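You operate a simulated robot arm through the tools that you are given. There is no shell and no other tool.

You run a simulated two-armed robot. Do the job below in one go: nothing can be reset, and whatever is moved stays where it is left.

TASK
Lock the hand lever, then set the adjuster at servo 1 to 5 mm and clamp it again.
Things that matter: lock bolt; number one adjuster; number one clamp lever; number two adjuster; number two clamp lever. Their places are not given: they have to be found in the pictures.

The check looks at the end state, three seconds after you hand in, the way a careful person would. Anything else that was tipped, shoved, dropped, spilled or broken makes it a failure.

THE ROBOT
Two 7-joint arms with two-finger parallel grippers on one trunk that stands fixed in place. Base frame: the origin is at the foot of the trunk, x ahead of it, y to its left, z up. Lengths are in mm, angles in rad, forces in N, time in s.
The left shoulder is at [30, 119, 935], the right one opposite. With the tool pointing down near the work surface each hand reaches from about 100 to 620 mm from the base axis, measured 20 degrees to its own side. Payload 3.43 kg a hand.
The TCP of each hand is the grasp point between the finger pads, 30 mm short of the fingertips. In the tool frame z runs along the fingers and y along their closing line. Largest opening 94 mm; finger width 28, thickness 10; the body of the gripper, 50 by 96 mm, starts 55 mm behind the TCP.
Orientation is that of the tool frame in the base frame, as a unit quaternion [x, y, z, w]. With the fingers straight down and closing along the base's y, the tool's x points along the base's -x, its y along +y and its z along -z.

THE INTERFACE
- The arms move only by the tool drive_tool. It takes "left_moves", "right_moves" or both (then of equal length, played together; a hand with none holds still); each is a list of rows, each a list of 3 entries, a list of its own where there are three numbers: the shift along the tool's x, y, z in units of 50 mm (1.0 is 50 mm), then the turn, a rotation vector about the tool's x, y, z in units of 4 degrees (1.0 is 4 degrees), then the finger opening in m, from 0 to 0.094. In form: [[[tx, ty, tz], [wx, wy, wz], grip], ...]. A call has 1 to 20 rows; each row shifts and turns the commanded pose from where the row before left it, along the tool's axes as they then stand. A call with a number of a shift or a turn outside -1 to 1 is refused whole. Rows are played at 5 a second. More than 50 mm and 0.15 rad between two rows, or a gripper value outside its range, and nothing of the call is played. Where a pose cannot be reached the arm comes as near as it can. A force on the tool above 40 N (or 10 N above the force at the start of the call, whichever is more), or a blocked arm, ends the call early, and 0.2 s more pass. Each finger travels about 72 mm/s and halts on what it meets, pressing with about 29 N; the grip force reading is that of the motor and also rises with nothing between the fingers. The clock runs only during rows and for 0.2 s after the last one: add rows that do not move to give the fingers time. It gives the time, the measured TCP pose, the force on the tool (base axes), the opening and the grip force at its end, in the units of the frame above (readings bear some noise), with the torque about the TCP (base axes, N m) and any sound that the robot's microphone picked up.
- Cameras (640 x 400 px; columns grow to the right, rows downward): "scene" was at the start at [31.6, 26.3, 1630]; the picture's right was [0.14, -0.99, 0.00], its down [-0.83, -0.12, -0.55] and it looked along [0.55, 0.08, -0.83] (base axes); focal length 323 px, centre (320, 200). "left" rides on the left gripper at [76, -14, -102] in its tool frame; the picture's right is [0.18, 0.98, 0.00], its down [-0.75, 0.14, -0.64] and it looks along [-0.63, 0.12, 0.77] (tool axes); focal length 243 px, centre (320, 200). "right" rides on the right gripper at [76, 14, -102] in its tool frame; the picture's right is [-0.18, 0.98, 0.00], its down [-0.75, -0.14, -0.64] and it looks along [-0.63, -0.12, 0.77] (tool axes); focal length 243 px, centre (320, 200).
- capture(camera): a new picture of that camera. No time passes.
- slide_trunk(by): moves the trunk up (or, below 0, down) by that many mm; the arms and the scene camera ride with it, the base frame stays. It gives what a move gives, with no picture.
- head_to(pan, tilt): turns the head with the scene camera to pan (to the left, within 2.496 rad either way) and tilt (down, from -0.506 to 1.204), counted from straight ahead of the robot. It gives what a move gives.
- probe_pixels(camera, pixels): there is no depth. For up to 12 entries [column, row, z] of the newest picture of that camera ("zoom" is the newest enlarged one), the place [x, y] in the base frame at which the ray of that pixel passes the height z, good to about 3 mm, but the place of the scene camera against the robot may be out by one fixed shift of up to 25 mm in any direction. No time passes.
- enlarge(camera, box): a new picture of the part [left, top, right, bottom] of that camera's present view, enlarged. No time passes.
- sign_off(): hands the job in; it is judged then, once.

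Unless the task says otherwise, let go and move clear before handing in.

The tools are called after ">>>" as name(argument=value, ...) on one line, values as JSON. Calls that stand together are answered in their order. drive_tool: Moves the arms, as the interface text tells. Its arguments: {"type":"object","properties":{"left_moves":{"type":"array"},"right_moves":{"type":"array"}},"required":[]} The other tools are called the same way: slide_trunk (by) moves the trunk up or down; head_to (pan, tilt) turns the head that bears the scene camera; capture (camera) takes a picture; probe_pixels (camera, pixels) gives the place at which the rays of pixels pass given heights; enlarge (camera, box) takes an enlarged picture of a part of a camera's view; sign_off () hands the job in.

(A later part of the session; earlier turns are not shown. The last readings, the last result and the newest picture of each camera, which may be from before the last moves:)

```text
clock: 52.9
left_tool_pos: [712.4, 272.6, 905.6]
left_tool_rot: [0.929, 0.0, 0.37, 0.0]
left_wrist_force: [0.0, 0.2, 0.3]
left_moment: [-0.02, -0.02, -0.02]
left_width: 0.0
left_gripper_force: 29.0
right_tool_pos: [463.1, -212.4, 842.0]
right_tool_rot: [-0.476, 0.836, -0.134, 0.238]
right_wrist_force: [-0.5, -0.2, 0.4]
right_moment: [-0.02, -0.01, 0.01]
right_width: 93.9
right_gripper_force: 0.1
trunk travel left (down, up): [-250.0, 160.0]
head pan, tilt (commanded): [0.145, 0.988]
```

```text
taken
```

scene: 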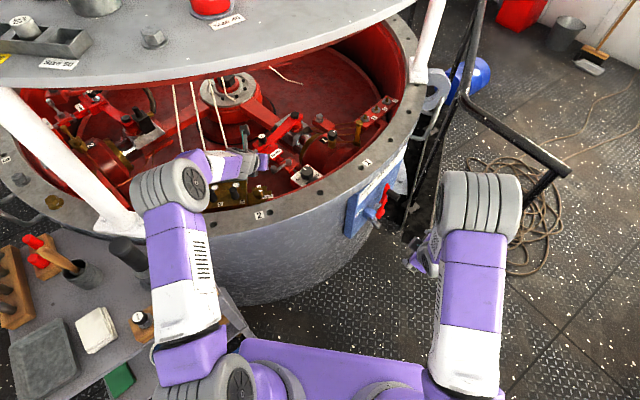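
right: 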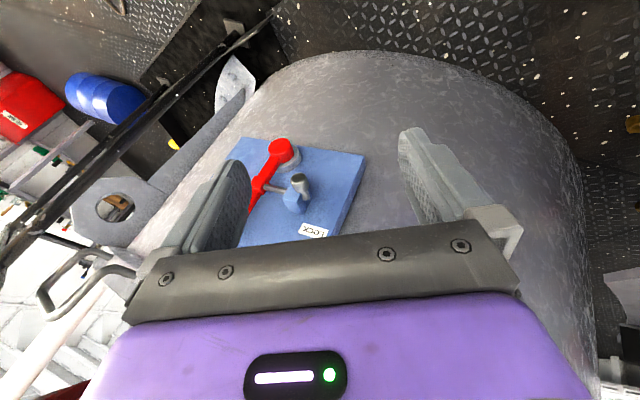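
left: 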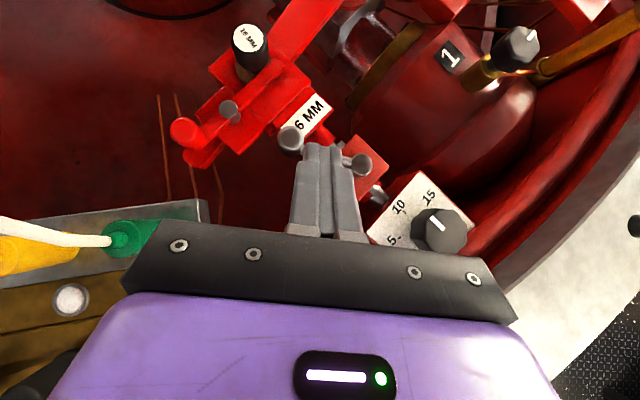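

The lever stays open with its ball at (290,138). I will move over the knob, reduce the lean to 30° and open the fingers.

>>> drive_tool(left_moves=[[[0, 0.813, -0.217], [0, 0, 0], 0.0], [[0, 0.813, -0.217], [0, 0, 0], 0.03], [[0, 0.813, -0.217], [0, 0, 0], 0.06], [[0, 0, 0], [0, -0.84, 0], 0.07], [[0, 0, 0], [0, -0.84, 0], 0.07], [[0, 0, 0], [0, -0.84, 0], 0.07], [[0, 0, 0], [0, -0.84, 0], 0.07], [[0, 0, 0], [0, 0, 0], 0.07]])

>>> capture(camera="left")

>>> enlarge(camera="left", box=[230, 100, 430, 230])

```text
clock: 54.7
left_tool_pos: [692.4, 154.0, 930.6]
left_tool_rot: [0.957, 0.005, 0.291, -0.009]
left_wrist_force: [1.2, 0.0, 0.0]
left_moment: [0.01, 0.0, 0.02]
left_width: 70.1
left_gripper_force: 0.1
left hand out of reach, approached as far as the arm can: row 5
right_tool_pos: [462.9, -212.9, 843.6]
right_tool_rot: [-0.476, 0.836, -0.133, 0.239]
right_wrist_force: [0.3, -0.7, 0.8]
right_moment: [-0.01, 0.0, -0.01]
right_width: 94.0
right_gripper_force: 0.1
trunk travel left (down, up): [-250.0, 160.0]
head pan, tilt (commanded): [0.145, 0.988]
```

```text
taken
```

left: 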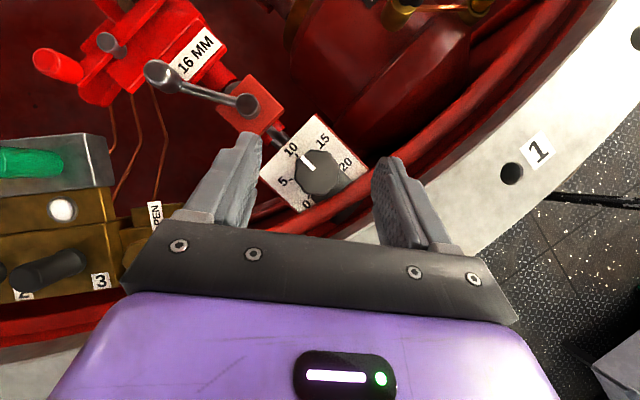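

```text
3.08 times, centred on (330, 165) of left
```

zoom: 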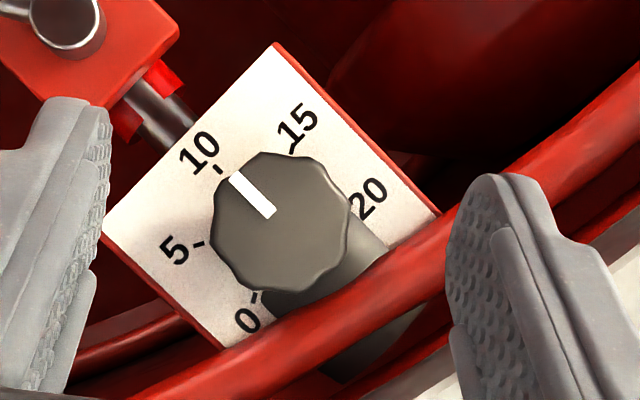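

The arm is at its reach limit with a 34° lean, which solves to a wrist offset of about 203 mm and arm length of about 562 mm. Lower down at the knob this lean is reachable. The pointer still reads 10, and I will probe the knob centre and ticks from this close top view.

>>> probe_pixels(camera="left", pixels=[[317, 173.1, 832], [317, 173.1, 826], [290.1, 179, 803], [296.9, 155.3, 803], [308.9, 195.8, 803], [320.9, 148.8, 803], [294.8, 177, 832], [339.2, 173, 832], [300, 205, 855], [370, 180, 855], [253, 100, 812], [165, 75, 832]])

```text
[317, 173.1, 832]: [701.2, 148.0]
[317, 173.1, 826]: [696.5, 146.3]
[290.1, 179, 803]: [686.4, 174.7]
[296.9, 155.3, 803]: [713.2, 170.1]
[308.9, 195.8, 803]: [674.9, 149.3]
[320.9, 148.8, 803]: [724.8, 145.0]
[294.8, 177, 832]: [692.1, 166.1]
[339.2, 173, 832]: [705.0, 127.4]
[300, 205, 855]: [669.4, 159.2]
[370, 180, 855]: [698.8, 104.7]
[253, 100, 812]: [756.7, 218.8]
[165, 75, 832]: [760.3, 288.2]
```

The knob axis is at (700,147.5), with ticks 0 and 15 diametrically opposite, confirming a 25 mm tick radius. The red inner lip passes about 28 mm from the axis, so the fingers must close roughly along the lip. I will descend to z≈870 above the knob and look again.

>>> drive_tool(left_moves=[[[-0.367, 0.065, 0.477], [0, 0, 0], 0.06], [[-0.367, 0.065, 0.477], [0, 0, 0], 0.06], [[0, 0, 0], [0, 0, 0], 0.06]])

>>> capture(camera="left")

>>> enlarge(camera="left", box=[230, 100, 430, 240])

>>> capture(camera="scene")

>>> enlarge(camera="scene", box=[200, 100, 380, 230])

```text
clock: 55.5
left_tool_pos: [687.0, 147.3, 869.1]
left_tool_rot: [0.956, 0.004, 0.293, -0.008]
left_wrist_force: [0.1, 0.9, 0.7]
left_moment: [0.02, -0.01, 0.02]
left_width: 60.3
left_gripper_force: 0.1
right_tool_pos: [464.0, -212.6, 842.5]
right_tool_rot: [-0.476, 0.836, -0.134, 0.239]
right_wrist_force: [-0.3, 0.4, -0.4]
right_moment: [-0.04, 0.0, 0.0]
right_width: 93.7
right_gripper_force: 0.1
trunk travel left (down, up): [-250.0, 160.0]
head pan, tilt (commanded): [0.145, 0.988]
```

```text
taken
```

left: 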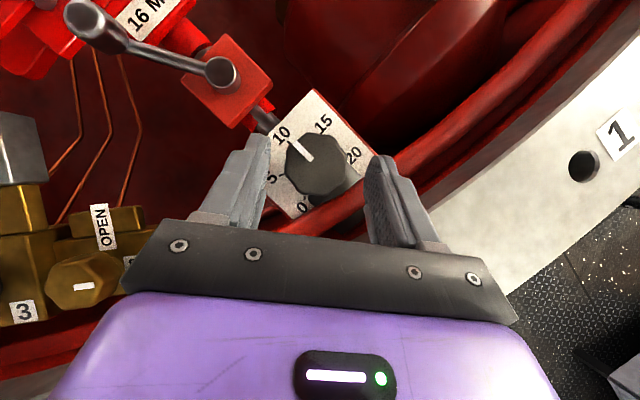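

```text
2.86 times, centred on (330, 170) of left
```

zoom: 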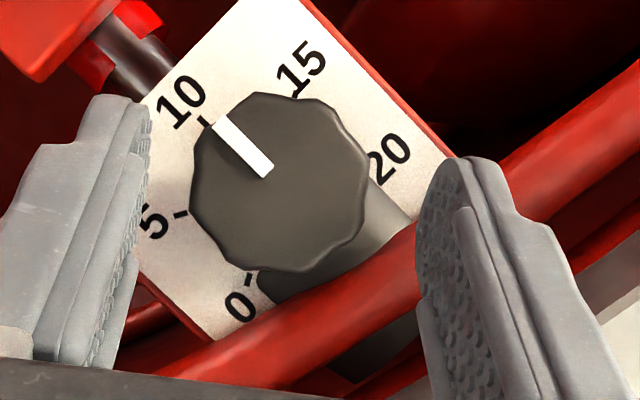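

```text
taken
```

scene: 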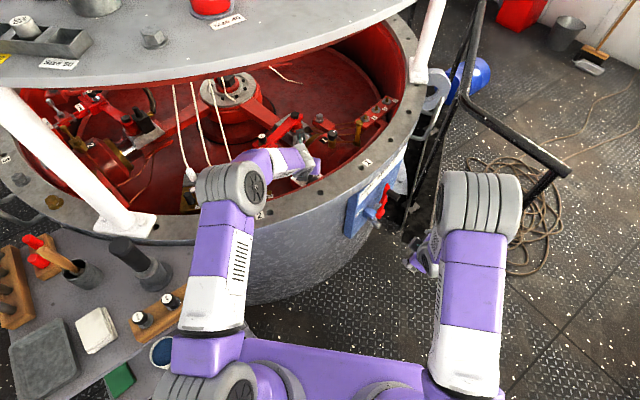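

```text
3.08 times, centred on (290, 165) of scene
```

zoom: 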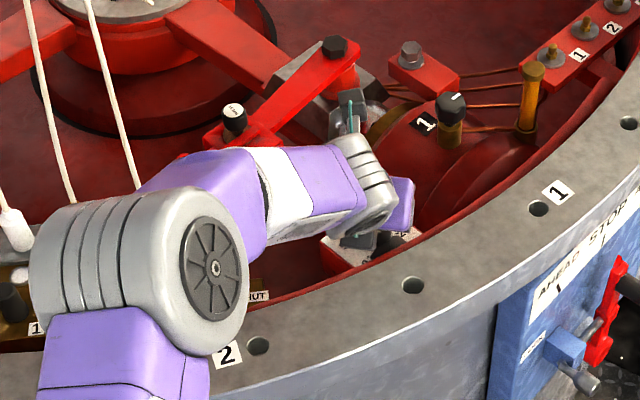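

The knob at (315,163) is nearly centred between the fingers and needs 3 mm in +y. I will narrow to 52 mm and lower so the pads reach about 14 mm down the knob sides.

>>> drive_tool(left_moves=[[[0, -0.054, 0], [0, 0, 0], 0.052], [[-0.09, 0, 0.15], [0, 0, 0], 0.052], [[-0.09, 0, 0.15], [0, 0, 0], 0.052], [[-0.09, 0, 0.15], [0, 0, 0], 0.052], [[0, 0, 0], [0, 0, 0], 0.052]])

>>> capture(camera="left")

>>> enlarge(camera="left", box=[230, 80, 430, 240])

```text
clock: 56.7
left_tool_pos: [688.6, 150.8, 842.5]
left_tool_rot: [0.956, 0.004, 0.293, -0.008]
left_wrist_force: [-0.9, 0.2, 0.1]
left_moment: [0.0, -0.04, 0.0]
left_width: 52.0
left_gripper_force: 0.0
right_tool_pos: [464.2, -211.9, 843.4]
right_tool_rot: [-0.475, 0.836, -0.134, 0.239]
right_wrist_force: [0.7, -0.4, 0.3]
right_moment: [-0.01, -0.02, -0.01]
right_width: 94.0
right_gripper_force: 0.0
trunk travel left (down, up): [-250.0, 160.0]
head pan, tilt (commanded): [0.145, 0.988]
```

```text
taken
```

left: 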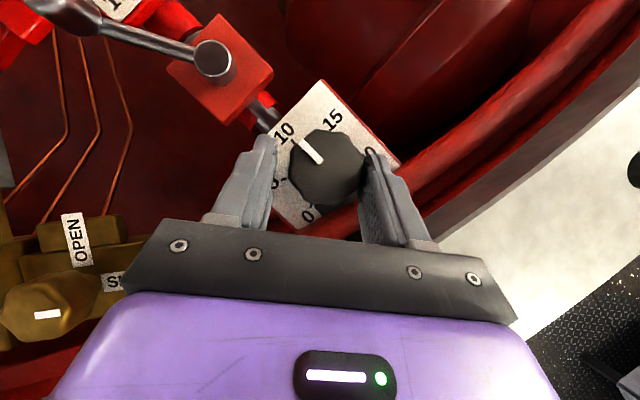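

```text
2.50 times, centred on (330, 160) of left
```

zoom: 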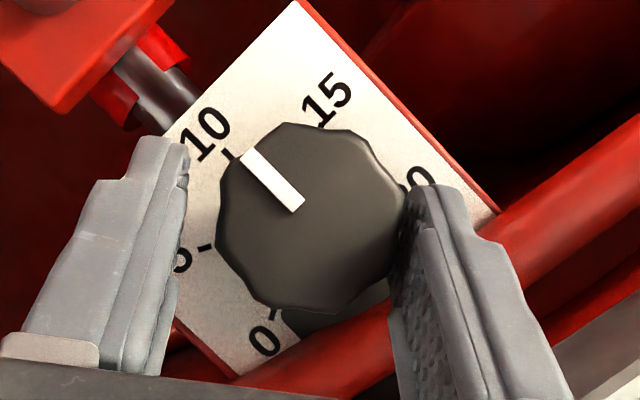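

The knob centre at (326,168) is now 3 mm right of the finger midline, so I will shift back 3 mm and close on it.

>>> drive_tool(left_moves=[[[0.03, 0.064, 0.03], [0, 0, 0], 0.052], [[0, 0, 0], [0, 0, 0], 0.044], [[0, 0, 0], [0, 0, 0], 0.03], [[0, 0, 0], [0, 0, 0], 0.03]])

>>> capture(camera="left")

>>> enlarge(camera="left", box=[230, 80, 430, 240])

```text
clock: 57.7
left_tool_pos: [691.6, 149.6, 841.3]
left_tool_rot: [0.956, 0.005, 0.292, -0.009]
left_wrist_force: [-0.6, 4.2, 0.5]
left_moment: [0.15, 0.0, -0.01]
left_width: 41.4
left_gripper_force: 45.0
right_tool_pos: [463.8, -212.5, 843.3]
right_tool_rot: [-0.476, 0.836, -0.134, 0.238]
right_wrist_force: [0.5, 0.5, 0.5]
right_moment: [0.03, -0.04, -0.01]
right_width: 93.8
right_gripper_force: 0.1
trunk travel left (down, up): [-250.0, 160.0]
head pan, tilt (commanded): [0.145, 0.988]
```

```text
taken
```

left: 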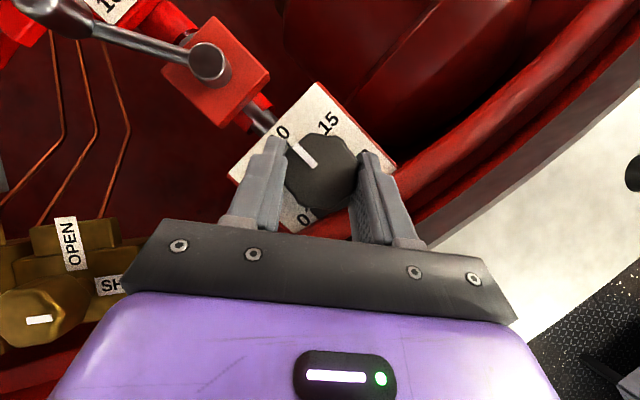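

```text
2.50 times, centred on (330, 160) of left
```

zoom: 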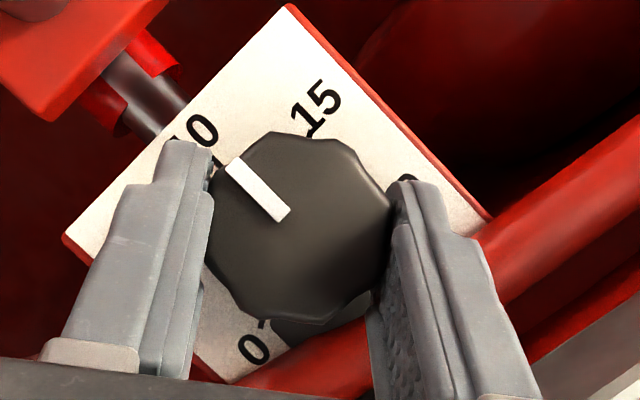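

The fingers hold the knob at 41.4 mm width with 45 N. I will rotate counter-clockwise 12° about the knob's vertical axis as a test.

>>> drive_tool(left_moves=[[[0, 0.013, 0], [0.557, -0.014, -0.83], 0.03], [[0, 0.013, 0], [0.557, -0.014, -0.83], 0.03], [[0, 0.013, 0], [0.557, -0.014, -0.83], 0.03], [[0, 0, 0], [0, 0, 0], 0.03]])

>>> capture(camera="left")

>>> enlarge(camera="left", box=[230, 80, 430, 240])

```text
clock: 58.7
left_tool_pos: [693.5, 148.4, 841.3]
left_tool_rot: [0.951, 0.105, 0.288, -0.04]
left_wrist_force: [9.7, 5.5, -8.1]
left_moment: [0.06, -0.63, -0.01]
left_width: 41.1
left_gripper_force: 45.2
right_tool_pos: [464.7, -211.8, 842.4]
right_tool_rot: [-0.476, 0.836, -0.133, 0.237]
right_wrist_force: [0.8, 0.5, 0.4]
right_moment: [0.02, 0.0, 0.0]
right_width: 93.9
right_gripper_force: 0.0
trunk travel left (down, up): [-250.0, 160.0]
head pan, tilt (commanded): [0.145, 0.988]
```

```text
taken
```

left: 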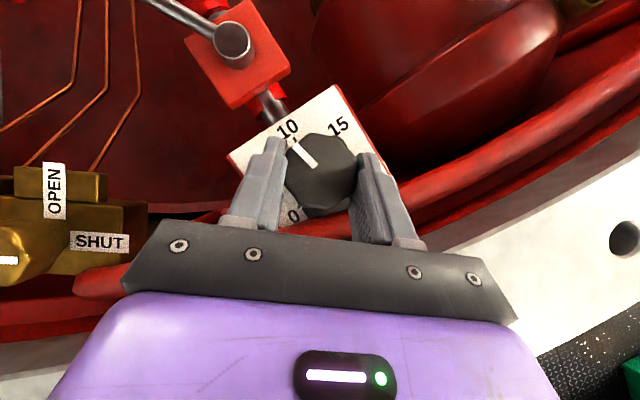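

```text
2.50 times, centred on (330, 160) of left
```

zoom: 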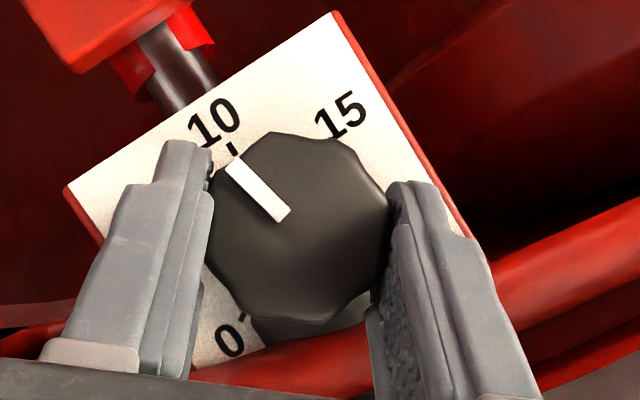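

The knob turns with the hand, and the pointer has moved about 12° past the 10 tick. I will continue 12° more with a small relief in +x.

>>> drive_tool(left_moves=[[[0.012, 0.013, 0.008], [0.557, -0.014, -0.83], 0.03], [[0.012, 0.013, 0.008], [0.557, -0.014, -0.83], 0.03], [[0.012, 0.013, 0.008], [0.557, -0.014, -0.83], 0.03], [[0, 0, 0], [0, 0, 0], 0.03]])

>>> capture(camera="left")

>>> enlarge(camera="left", box=[230, 80, 430, 240])

```text
clock: 59.7
left_tool_pos: [693.3, 145.3, 840.7]
left_tool_rot: [0.934, 0.204, 0.283, -0.07]
left_wrist_force: [-9.7, 4.8, 1.2]
left_moment: [-0.38, 1.23, 0.1]
left_width: 41.0
left_gripper_force: 44.8
right_tool_pos: [462.6, -212.1, 843.6]
right_tool_rot: [-0.475, 0.836, -0.134, 0.239]
right_wrist_force: [-0.4, 0.1, 1.0]
right_moment: [-0.03, -0.03, 0.01]
right_width: 93.8
right_gripper_force: 0.1
trunk travel left (down, up): [-250.0, 160.0]
head pan, tilt (commanded): [0.145, 0.988]
```

```text
taken
```

left: 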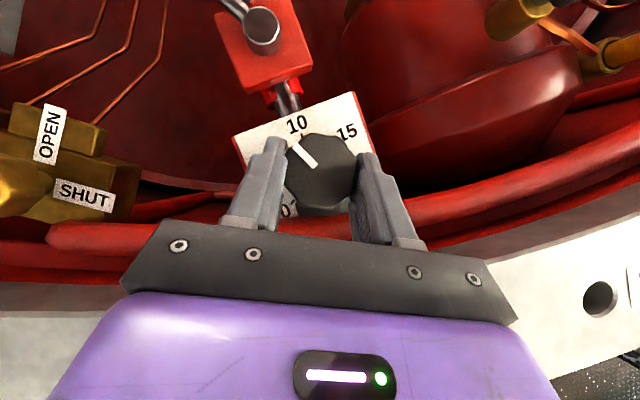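

```text
2.50 times, centred on (330, 160) of left
```

zoom: 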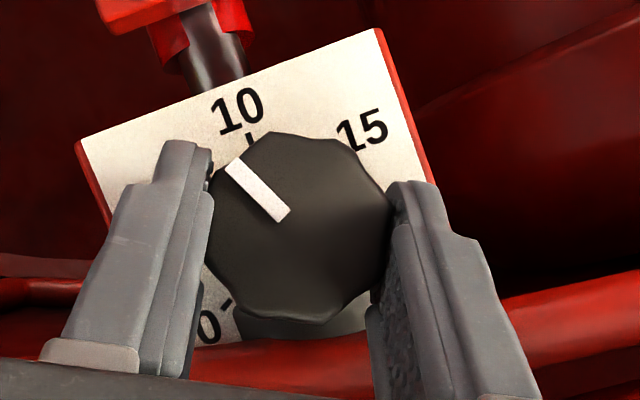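

The knob is now about 25° round, near 8 mm, and the hand is at its yaw limit. I will release, turn the hand back 24° with the fingers open, and regrip.

>>> drive_tool(left_moves=[[[0, 0, 0], [0, 0, 0], 0.052], [[0, 0, 0], [0, 0, 0], 0.052], [[-0.004, -0.013, -0.003], [-0.557, 0.014, 0.83], 0.052], [[-0.004, -0.013, -0.003], [-0.557, 0.014, 0.83], 0.052], [[-0.004, -0.013, -0.003], [-0.557, 0.014, 0.83], 0.052], [[-0.004, -0.013, -0.003], [-0.557, 0.014, 0.83], 0.052], [[-0.004, -0.013, -0.003], [-0.557, 0.014, 0.83], 0.052], [[-0.004, -0.013, -0.003], [-0.557, 0.014, 0.83], 0.052], [[0, 0, 0], [0, 0, 0], 0.052]])

>>> capture(camera="left")

>>> enlarge(camera="left", box=[230, 80, 430, 240])

```text
clock: 61.7
left_tool_pos: [690.9, 148.3, 842.3]
left_tool_rot: [0.956, 0.004, 0.292, -0.008]
left_wrist_force: [1.4, 0.0, -0.6]
left_moment: [0.0, -0.01, 0.02]
left_width: 51.8
left_gripper_force: 0.0
right_tool_pos: [463.4, -212.5, 843.9]
right_tool_rot: [-0.475, 0.836, -0.133, 0.239]
right_wrist_force: [-0.1, -1.0, 0.1]
right_moment: [0.02, 0.01, -0.01]
right_width: 93.9
right_gripper_force: 0.1
trunk travel left (down, up): [-250.0, 160.0]
head pan, tilt (commanded): [0.145, 0.988]
```

```text
taken
```

left: 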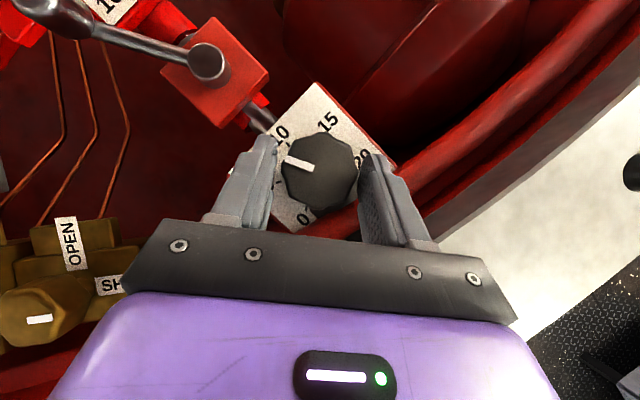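

```text
2.50 times, centred on (330, 160) of left
```

zoom: 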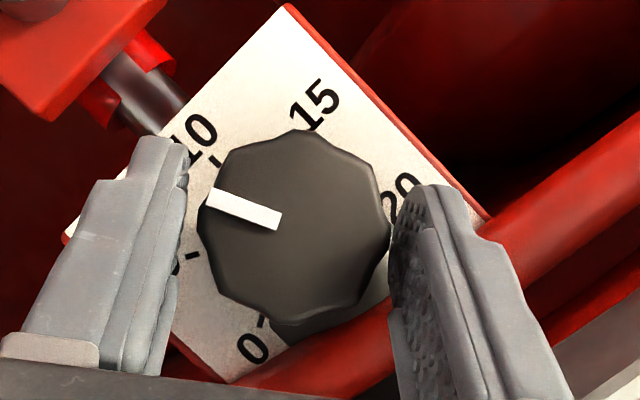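

The pointer moved about 23°, now between 5 and 10, with about 37° to go. I will regrip and turn 24° more.

>>> drive_tool(left_moves=[[[0, 0, 0], [0, 0, 0], 0.044], [[0, 0, 0], [0, 0, 0], 0.03], [[0, 0, 0], [0, 0, 0], 0.03], [[0.004, 0.013, 0.003], [0.557, -0.014, -0.83], 0.03], [[0.004, 0.013, 0.003], [0.557, -0.014, -0.83], 0.03], [[0.004, 0.013, 0.003], [0.557, -0.014, -0.83], 0.03], [[0.004, 0.013, 0.003], [0.557, -0.014, -0.83], 0.03], [[0.004, 0.013, 0.003], [0.557, -0.014, -0.83], 0.03], [[0.004, 0.013, 0.003], [0.557, -0.014, -0.83], 0.03], [[0, 0, 0], [0, 0, 0], 0.03]])

>>> capture(camera="left")

>>> enlarge(camera="left", box=[230, 80, 430, 240])

```text
clock: 63.9
left_tool_pos: [691.5, 145.4, 841.5]
left_tool_rot: [0.934, 0.205, 0.283, -0.071]
left_wrist_force: [-14.7, 6.1, 0.3]
left_moment: [-0.11, 0.6, 0.17]
left_width: 41.3
left_gripper_force: 44.5
right_tool_pos: [463.2, -212.1, 844.6]
right_tool_rot: [-0.475, 0.836, -0.135, 0.24]
right_wrist_force: [-0.2, -0.2, 0.3]
right_moment: [-0.02, 0.0, 0.02]
right_width: 93.8
right_gripper_force: 0.2
trunk travel left (down, up): [-250.0, 160.0]
head pan, tilt (commanded): [0.145, 0.988]
```

```text
taken
```

left: 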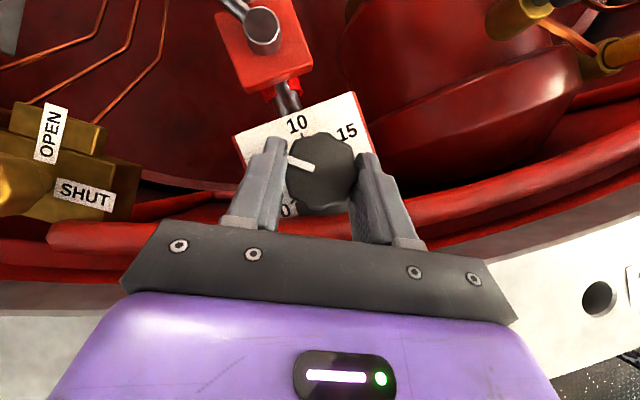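

```text
2.50 times, centred on (330, 160) of left
```

zoom: 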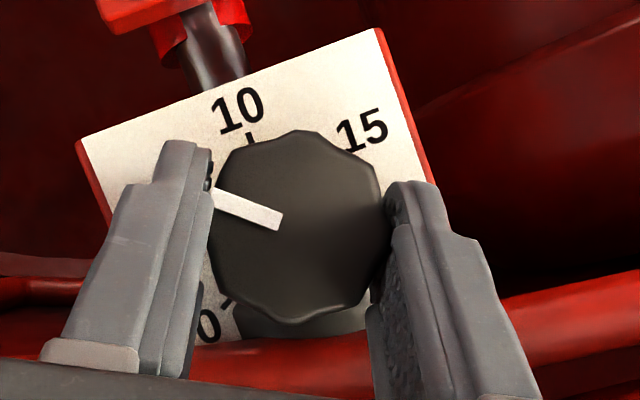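

The knob turned again. I will release, rotate the hand back and read the pointer.

>>> drive_tool(left_moves=[[[0, 0, 0], [0, 0, 0], 0.052], [[0, 0, 0], [0, 0, 0], 0.052], [[-0.004, -0.013, -0.003], [-0.557, 0.014, 0.83], 0.052], [[-0.004, -0.013, -0.003], [-0.557, 0.014, 0.83], 0.052], [[-0.004, -0.013, -0.003], [-0.557, 0.014, 0.83], 0.052], [[-0.004, -0.013, -0.003], [-0.557, 0.014, 0.83], 0.052], [[-0.004, -0.013, -0.003], [-0.557, 0.014, 0.83], 0.052], [[-0.004, -0.013, -0.003], [-0.557, 0.014, 0.83], 0.052], [[0, 0, 0], [0, 0, 0], 0.052]])

>>> capture(camera="left")

>>> enlarge(camera="left", box=[230, 80, 430, 240])

```text
clock: 65.9
left_tool_pos: [689.9, 148.9, 842.6]
left_tool_rot: [0.957, 0.004, 0.291, -0.008]
left_wrist_force: [0.6, -0.4, 0.5]
left_moment: [0.01, 0.01, -0.03]
left_width: 52.0
left_gripper_force: 0.0
right_tool_pos: [463.6, -212.9, 842.7]
right_tool_rot: [-0.476, 0.836, -0.134, 0.239]
right_wrist_force: [-1.3, 0.5, 0.3]
right_moment: [0.0, -0.01, 0.03]
right_width: 94.0
right_gripper_force: 0.0
trunk travel left (down, up): [-250.0, 160.0]
head pan, tilt (commanded): [0.145, 0.988]
```

```text
taken
```

left: 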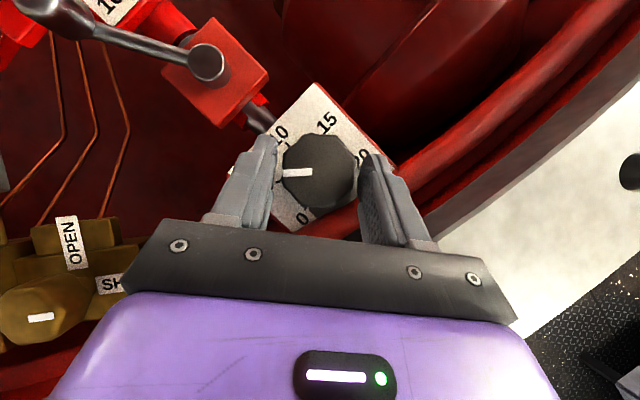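

```text
2.50 times, centred on (330, 160) of left
```

zoom: 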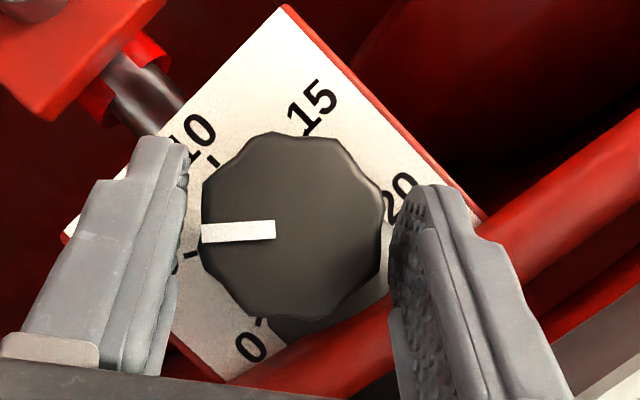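

The pointer at about 183° in the image is roughly 13° short of the 5 tick at about 196°. I will regrip, turn 13°, release and rise for a clean reading.

>>> drive_tool(left_moves=[[[0.015, 0, 0.01], [0, 0, 0], 0.044], [[0, 0, 0], [0, 0, 0], 0.03], [[0, 0, 0], [0, 0, 0], 0.03], [[0.004, 0.013, 0.003], [0.557, -0.014, -0.83], 0.03], [[0.004, 0.013, 0.003], [0.557, -0.014, -0.83], 0.03], [[0.004, 0.013, 0.003], [0.557, -0.014, -0.83], 0.03], [[0.001, 0.003, 0.001], [0.14, -0.004, -0.21], 0.03], [[0, 0, 0], [0, 0, 0], 0.03], [[0, 0, 0], [0, 0, 0], 0.052], [[0, 0, 0], [0, 0, 0], 0.055]])

>>> capture(camera="left")

>>> enlarge(camera="left", box=[230, 80, 430, 240])

```text
clock: 68.1
left_tool_pos: [693.9, 146.6, 842.8]
left_tool_rot: [0.95, 0.112, 0.289, -0.042]
left_wrist_force: [0.4, 0.1, -0.4]
left_moment: [0.04, 0.01, -0.01]
left_width: 55.2
left_gripper_force: 0.1
right_tool_pos: [463.8, -213.4, 842.0]
right_tool_rot: [-0.476, 0.836, -0.134, 0.238]
right_wrist_force: [-0.6, 0.3, 0.1]
right_moment: [0.05, 0.01, -0.01]
right_width: 94.1
right_gripper_force: 0.0
trunk travel left (down, up): [-250.0, 160.0]
head pan, tilt (commanded): [0.145, 0.988]
```

```text
taken
```

left: 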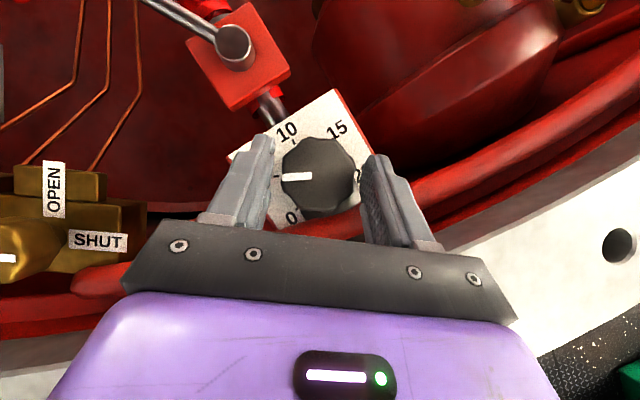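

```text
2.50 times, centred on (330, 160) of left
```

zoom: 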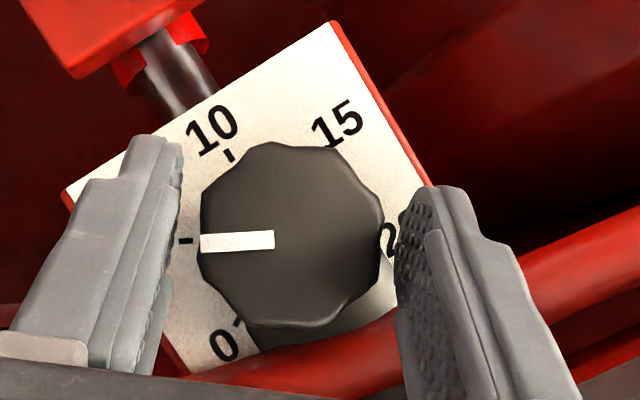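

The pointer now lines up with the 5 tick at zoom (187,240). I will rise 55 mm straight up for a better-conditioned reading.

>>> drive_tool(left_moves=[[[0.3, -0.008, -0.45], [0, 0, 0], 0.07], [[0.3, -0.008, -0.45], [0, 0, 0], 0.07], [[0, 0, 0], [0, 0, 0], 0.07]])

>>> capture(camera="left")

>>> enlarge(camera="left", box=[260, 110, 380, 210])

```text
clock: 68.9
left_tool_pos: [692.0, 147.9, 895.5]
left_tool_rot: [0.95, 0.113, 0.288, -0.041]
left_wrist_force: [-0.3, -1.1, 0.2]
left_moment: [0.01, 0.02, 0.03]
left_width: 69.8
left_gripper_force: 0.1
right_tool_pos: [464.0, -211.8, 843.2]
right_tool_rot: [-0.476, 0.836, -0.134, 0.239]
right_wrist_force: [1.1, 0.3, 1.2]
right_moment: [0.01, -0.01, 0.04]
right_width: 94.1
right_gripper_force: 0.0
trunk travel left (down, up): [-250.0, 160.0]
head pan, tilt (commanded): [0.145, 0.988]
```

```text
taken
```

left: 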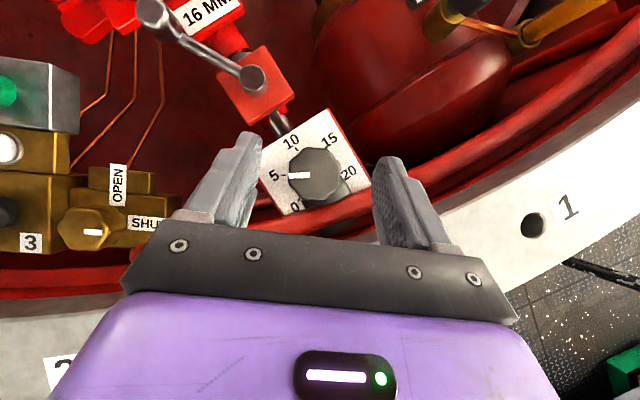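

```text
4.00 times, centred on (320, 160) of left
```

zoom: 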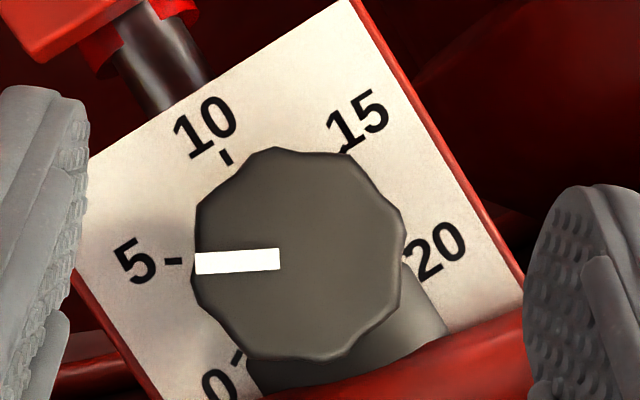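

The pointer looks very close to the 5 tick, with the tick circle centre at zoom (291,253). I will zoom further to measure the residual.

>>> enlarge(camera="left", box=[275, 145, 350, 205])

>>> enlarge(camera="left", box=[270, 160, 300, 190])

```text
6.67 times, centred on (312, 175) of left
```

zoom: 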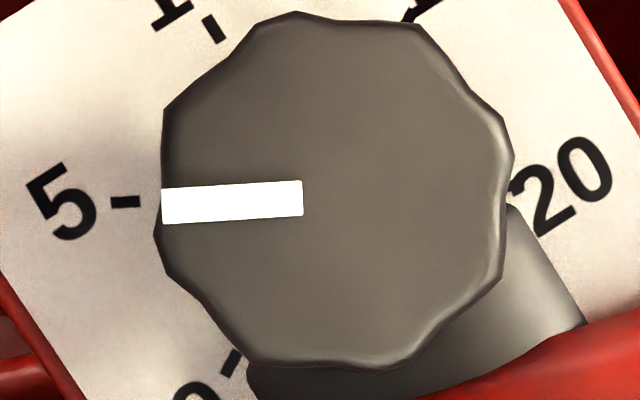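

```text
13.33 times, centred on (285, 175) of left
```

zoom: 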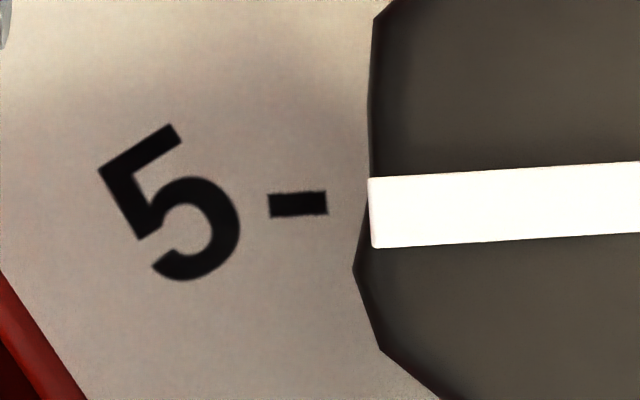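

The pointer and the 5 tick are parallel within about half a degree, so the adjuster is at 5 mm. To re-clamp I must pull the lever ball back from its far position, so I will back off to a clear spot and reorient (lean about 52°, roll 90°) so the fingers straddle the ball front-to-back.

>>> drive_tool(left_moves=[[[0.15, -0.6, -0.5], [0, 0, 0], 0.05], [[0.15, -0.6, -0.5], [0, 0, 0], 0.04], [[0.15, -0.6, -0.5], [0, 0, 0], 0.04], [[0, 0, 0], [0, 1, 0], 0.04], [[0, 0, 0], [0, 1, 0], 0.04], [[0, 0, 0], [0, 1, 0], 0.04], [[0, 0, 0], [0, 1, 0], 0.04], [[0, 0, 0], [0, 0.5, 0], 0.04], [[0, 0, 0], [0, 0, 0], 0.04]])

>>> capture(camera="left")

>>> enlarge(camera="left", box=[240, 60, 440, 220])

```text
clock: 70.9
left_tool_pos: [648.0, 227.9, 972.6]
left_tool_rot: [0.903, 0.108, 0.411, -0.061]
left_wrist_force: [0.3, 0.1, 0.9]
left_moment: [0.01, -0.01, -0.01]
left_width: 39.9
left_gripper_force: 0.2
left hand out of reach, approached as far as the arm can: row 6
right_tool_pos: [464.3, -212.9, 842.7]
right_tool_rot: [-0.476, 0.836, -0.133, 0.238]
right_wrist_force: [-0.3, 0.0, 0.8]
right_moment: [0.01, 0.0, -0.01]
right_width: 94.0
right_gripper_force: 0.1
trunk travel left (down, up): [-250.0, 160.0]
head pan, tilt (commanded): [0.145, 0.988]
```

```text
taken
```

left: 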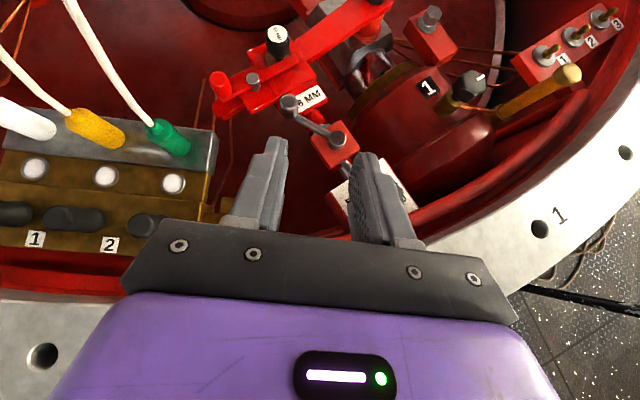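

```text
2.50 times, centred on (340, 140) of left
```

zoom: 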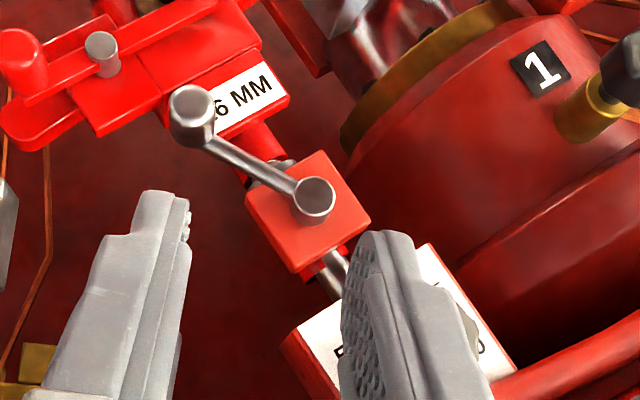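

The lean is about 49° and the lever ball is at (288,102), beside the "16 MM" block. I will probe ball, pivot and label block before rolling.

>>> probe_pixels(camera="left", pixels=[[288, 102, 835], [338, 138, 811], [284, 115, 820], [296, 112, 805], [324, 100, 805], [302, 122, 800], [188, 130, 840], [140, 30, 950], [172, 138, 830]])

>>> enlarge(camera="left", box=[260, 70, 360, 150])

>>> capture(camera="scene")

```text
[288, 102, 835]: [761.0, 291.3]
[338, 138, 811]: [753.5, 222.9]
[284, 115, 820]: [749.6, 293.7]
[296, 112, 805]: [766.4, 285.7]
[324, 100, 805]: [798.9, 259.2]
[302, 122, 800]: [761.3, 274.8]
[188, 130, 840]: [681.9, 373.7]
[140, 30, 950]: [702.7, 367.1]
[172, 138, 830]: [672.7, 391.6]
```

```text
5.00 times, centred on (310, 110) of left
```

zoom: 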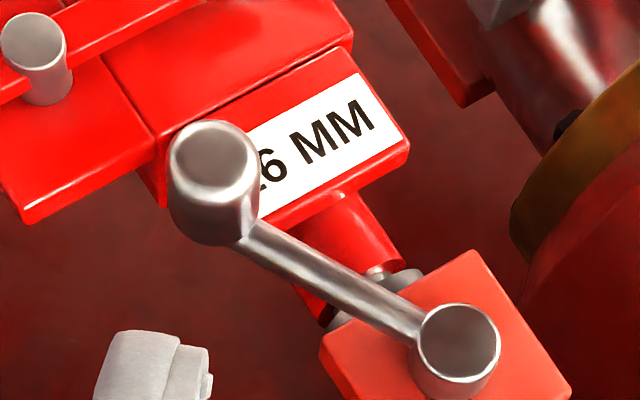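

```text
taken
```

scene: 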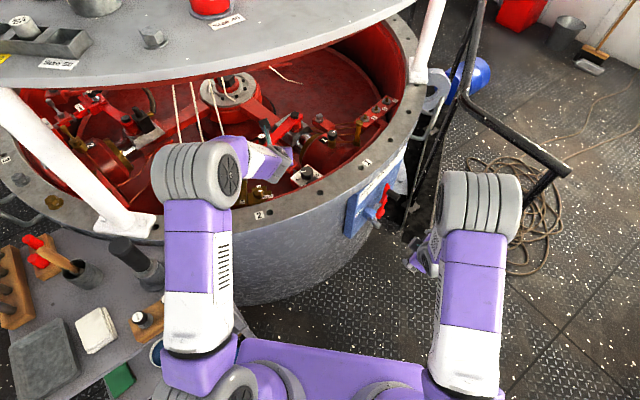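

In the zoom the clamp handle is an upright knob standing on top of its arm, so I can grip it from above with the present roll. I will check the red blocks beside it for finger clearance.

>>> probe_pixels(camera="left", pixels=[[250.4, 114.4, 800], [250.4, 114.4, 820], [279, 111, 800], [279, 111, 820], [264.4, 86, 820], [288, 101, 835], [288, 101, 828], [292, 115, 812]])

```text
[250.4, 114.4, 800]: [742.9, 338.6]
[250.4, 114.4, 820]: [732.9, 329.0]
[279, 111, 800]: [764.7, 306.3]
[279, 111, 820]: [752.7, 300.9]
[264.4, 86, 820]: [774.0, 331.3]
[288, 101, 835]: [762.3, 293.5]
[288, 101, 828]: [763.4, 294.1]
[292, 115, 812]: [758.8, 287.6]
```

The blocks beside the knob top out near z≈790, so fingertips kept above about 814 are clear, and the knob is at about (762,292). I will move above it with the fingers opened to 34 mm.

>>> drive_tool(left_moves=[[[0.057, -0.16, 0.66], [0, 0, 0], 0.034], [[0.057, -0.16, 0.66], [0, 0, 0], 0.034], [[0.057, -0.16, 0.66], [0, 0, 0], 0.034], [[0.057, -0.16, 0.66], [0, 0, 0], 0.034], [[0, 0, 0], [0, 0, 0], 0.034]])

>>> capture(camera="left")

>>> enlarge(camera="left", box=[240, 80, 420, 220])

>>> capture(camera="scene")

```text
clock: 72.1
left_tool_pos: [743.7, 289.3, 891.9]
left_tool_rot: [0.903, 0.108, 0.412, -0.061]
left_wrist_force: [0.1, 0.2, -0.1]
left_moment: [-0.01, -0.04, -0.04]
left_width: 34.0
left_gripper_force: 0.1
right_tool_pos: [462.8, -212.5, 844.2]
right_tool_rot: [-0.476, 0.836, -0.135, 0.238]
right_wrist_force: [0.7, 0.3, 0.2]
right_moment: [-0.03, -0.03, 0.01]
right_width: 93.8
right_gripper_force: 0.0
trunk travel left (down, up): [-250.0, 160.0]
head pan, tilt (commanded): [0.145, 0.988]
```

```text
taken
```

left: 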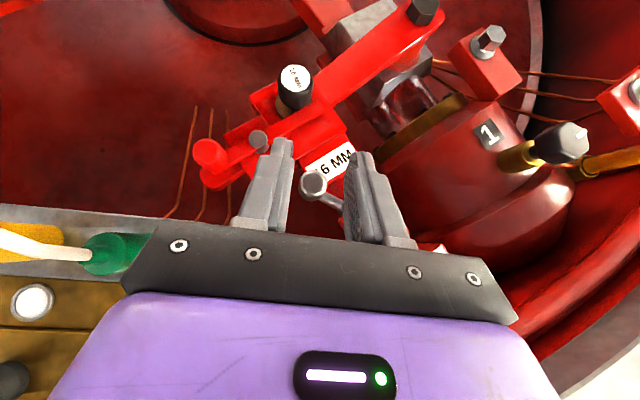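

```text
2.86 times, centred on (330, 150) of left
```

zoom: 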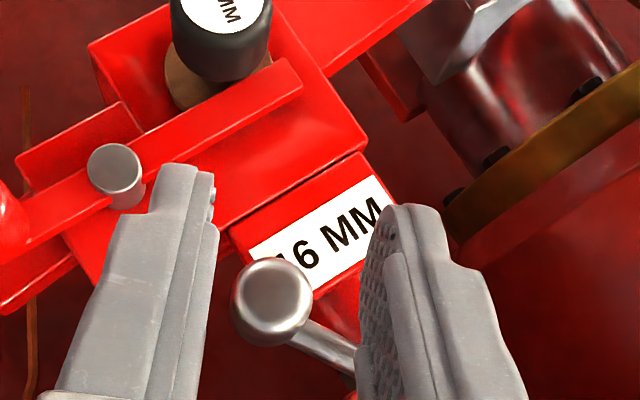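

```text
taken
```

scene: 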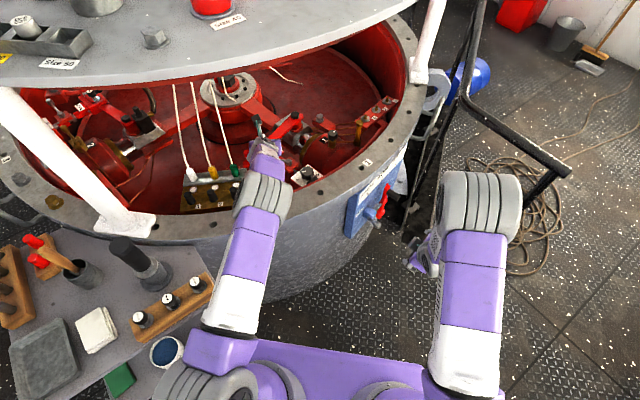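

The knob at (314,184) is centred between the fingers. I will lower 47 mm so the pads take the upper half of the knob.

>>> drive_tool(left_moves=[[[-0.255, 0.008, 0.184], [0, 0, 0], 0.034], [[-0.255, 0.008, 0.184], [0, 0, 0], 0.034], [[-0.255, 0.008, 0.184], [0, 0, 0], 0.034], [[0, 0, 0], [0, 0, 0], 0.034]])

>>> capture(camera="left")

>>> enlarge(camera="left", box=[240, 80, 420, 220])

```text
clock: 73.1
left_tool_pos: [740.0, 286.5, 846.9]
left_tool_rot: [0.903, 0.107, 0.413, -0.061]
left_wrist_force: [1.8, -0.7, 7.0]
left_moment: [-0.14, -0.17, 0.08]
left_width: 34.0
left_gripper_force: 0.7
right_tool_pos: [463.5, -213.3, 842.3]
right_tool_rot: [-0.476, 0.836, -0.134, 0.239]
right_wrist_force: [-0.9, -0.7, 0.6]
right_moment: [0.0, -0.03, 0.02]
right_width: 94.0
right_gripper_force: 0.1
trunk travel left (down, up): [-250.0, 160.0]
head pan, tilt (commanded): [0.145, 0.988]
```

```text
taken
```

left: 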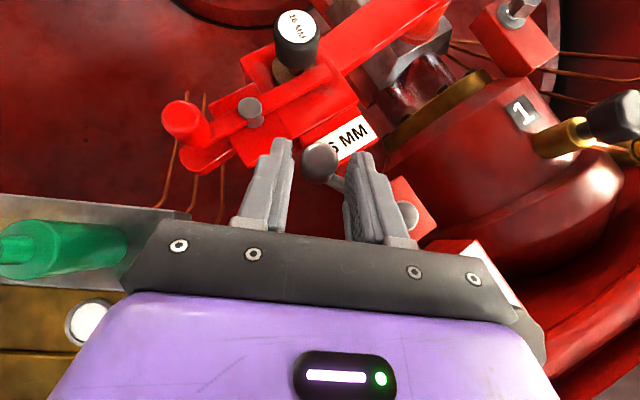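

```text
2.86 times, centred on (330, 150) of left
```

zoom: 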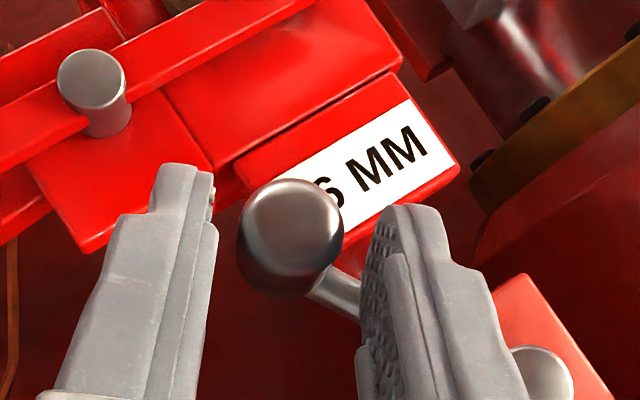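

A 7 N upward force suggests a fingertip is just resting on the arm, and the knob is well between the pads. I will lift 2 mm and close on the knob.

>>> drive_tool(left_moves=[[[0.03, 0, -0.026], [0, 0, 0], 0.034], [[0, 0, 0], [0, 0, 0], 0.024], [[0, 0, 0], [0, 0, 0], 0.01], [[0, 0, 0], [0, 0, 0], 0.01]])

>>> capture(camera="left")

>>> enlarge(camera="left", box=[240, 80, 420, 220])

```text
clock: 74.1
left_tool_pos: [739.2, 286.2, 849.0]
left_tool_rot: [0.903, 0.108, 0.411, -0.062]
left_wrist_force: [-1.2, -1.5, 4.3]
left_moment: [-0.06, 0.04, -0.13]
left_width: 20.8
left_gripper_force: 45.0
right_tool_pos: [462.4, -211.9, 843.8]
right_tool_rot: [-0.475, 0.836, -0.134, 0.238]
right_wrist_force: [-1.1, 0.7, -0.6]
right_moment: [-0.02, 0.0, 0.0]
right_width: 93.9
right_gripper_force: 0.0
trunk travel left (down, up): [-250.0, 160.0]
head pan, tilt (commanded): [0.145, 0.988]
```

```text
taken
```

left: 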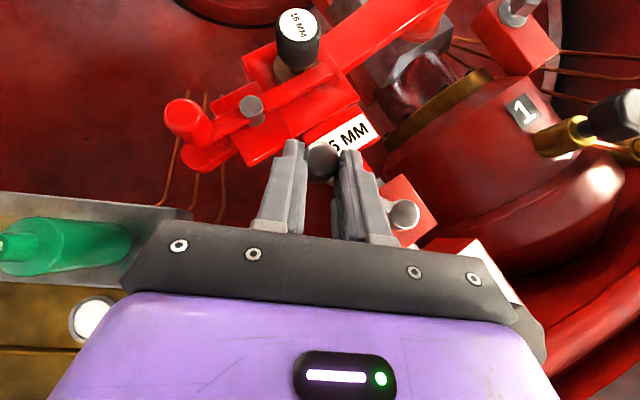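

```text
2.86 times, centred on (330, 150) of left
```

zoom: 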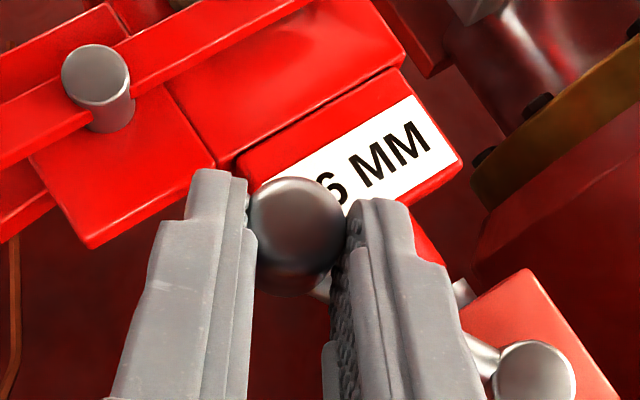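

The fingers hold the knob at 20.8 mm. I will pull it back along the arc about the pivot (754,222), starting with three small 5° steps.

>>> drive_tool(left_moves=[[[-0.0757, -0.0317, -0.0875], [0, 0, 0], 0.01], [[-0.0775, -0.022, -0.0895], [0, 0, 0], 0.01], [[-0.078, -0.0111, -0.0902], [0, 0, 0], 0.01], [[0, 0, 0], [0, 0, 0], 0.01]])

>>> capture(camera="left")

```text
clock: 75.1
left_tool_pos: [721.5, 285.8, 849.0]
left_tool_rot: [0.904, 0.107, 0.411, -0.061]
left_wrist_force: [4.0, 0.5, -0.9]
left_moment: [-0.19, -0.2, 0.23]
left_width: 20.4
left_gripper_force: 44.9
right_tool_pos: [463.5, -211.7, 843.1]
right_tool_rot: [-0.475, 0.836, -0.133, 0.238]
right_wrist_force: [-1.0, -0.4, 0.8]
right_moment: [0.04, 0.03, 0.0]
right_width: 94.4
right_gripper_force: 0.0
trunk travel left (down, up): [-250.0, 160.0]
head pan, tilt (commanded): [0.145, 0.988]
```

```text
taken
```

left: 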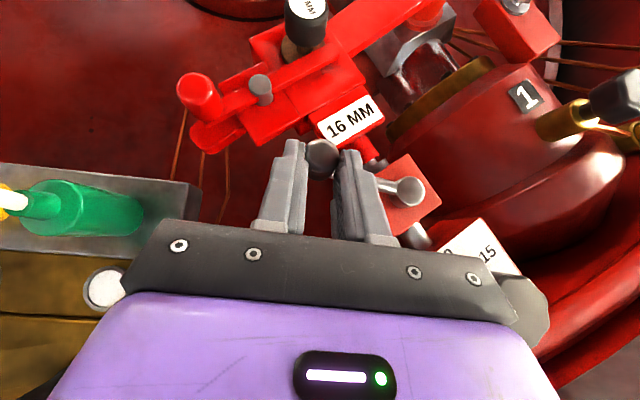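

The lever follows the pull with about 4 N. I will continue along the arc.

>>> drive_tool(left_moves=[[[-0.0786, -0.0005, -0.0908], [0, 0, 0], 0.01], [[-0.0786, 0.0098, -0.0907], [0, 0, 0], 0.01], [[-0.0776, 0.0204, -0.0896], [0, 0, 0], 0.01], [[-0.0763, 0.0305, -0.0881], [0, 0, 0], 0.01], [[0, 0, 0], [0, 0, 0], 0.01]])

>>> capture(camera="left")

>>> enlarge(camera="left", box=[240, 80, 440, 230])

```text
clock: 76.3
left_tool_pos: [697.9, 278.4, 849.2]
left_tool_rot: [0.903, 0.109, 0.411, -0.062]
left_wrist_force: [0.0, 9.3, 1.5]
left_moment: [0.05, -0.15, 0.48]
left_width: 20.2
left_gripper_force: 44.5
right_tool_pos: [463.2, -211.0, 845.0]
right_tool_rot: [-0.475, 0.836, -0.134, 0.237]
right_wrist_force: [0.0, 0.5, 0.9]
right_moment: [-0.01, 0.03, -0.01]
right_width: 94.0
right_gripper_force: 0.2
trunk travel left (down, up): [-250.0, 160.0]
head pan, tilt (commanded): [0.145, 0.988]
```

```text
taken
```

left: 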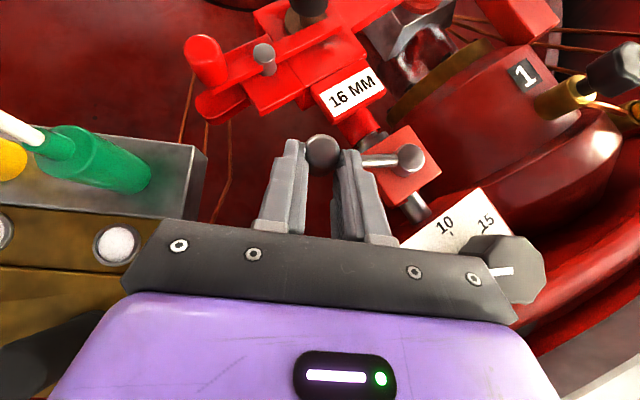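

```text
2.67 times, centred on (340, 155) of left
```

zoom: 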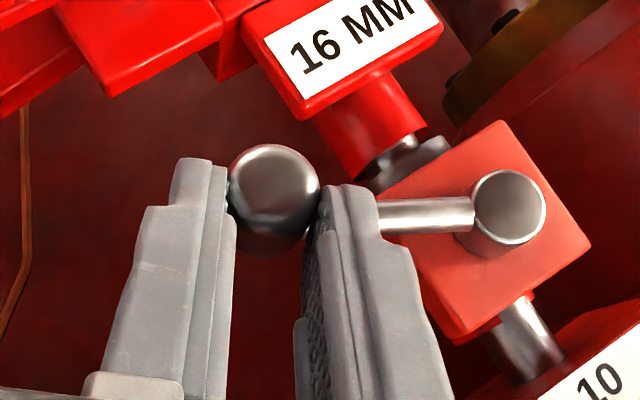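

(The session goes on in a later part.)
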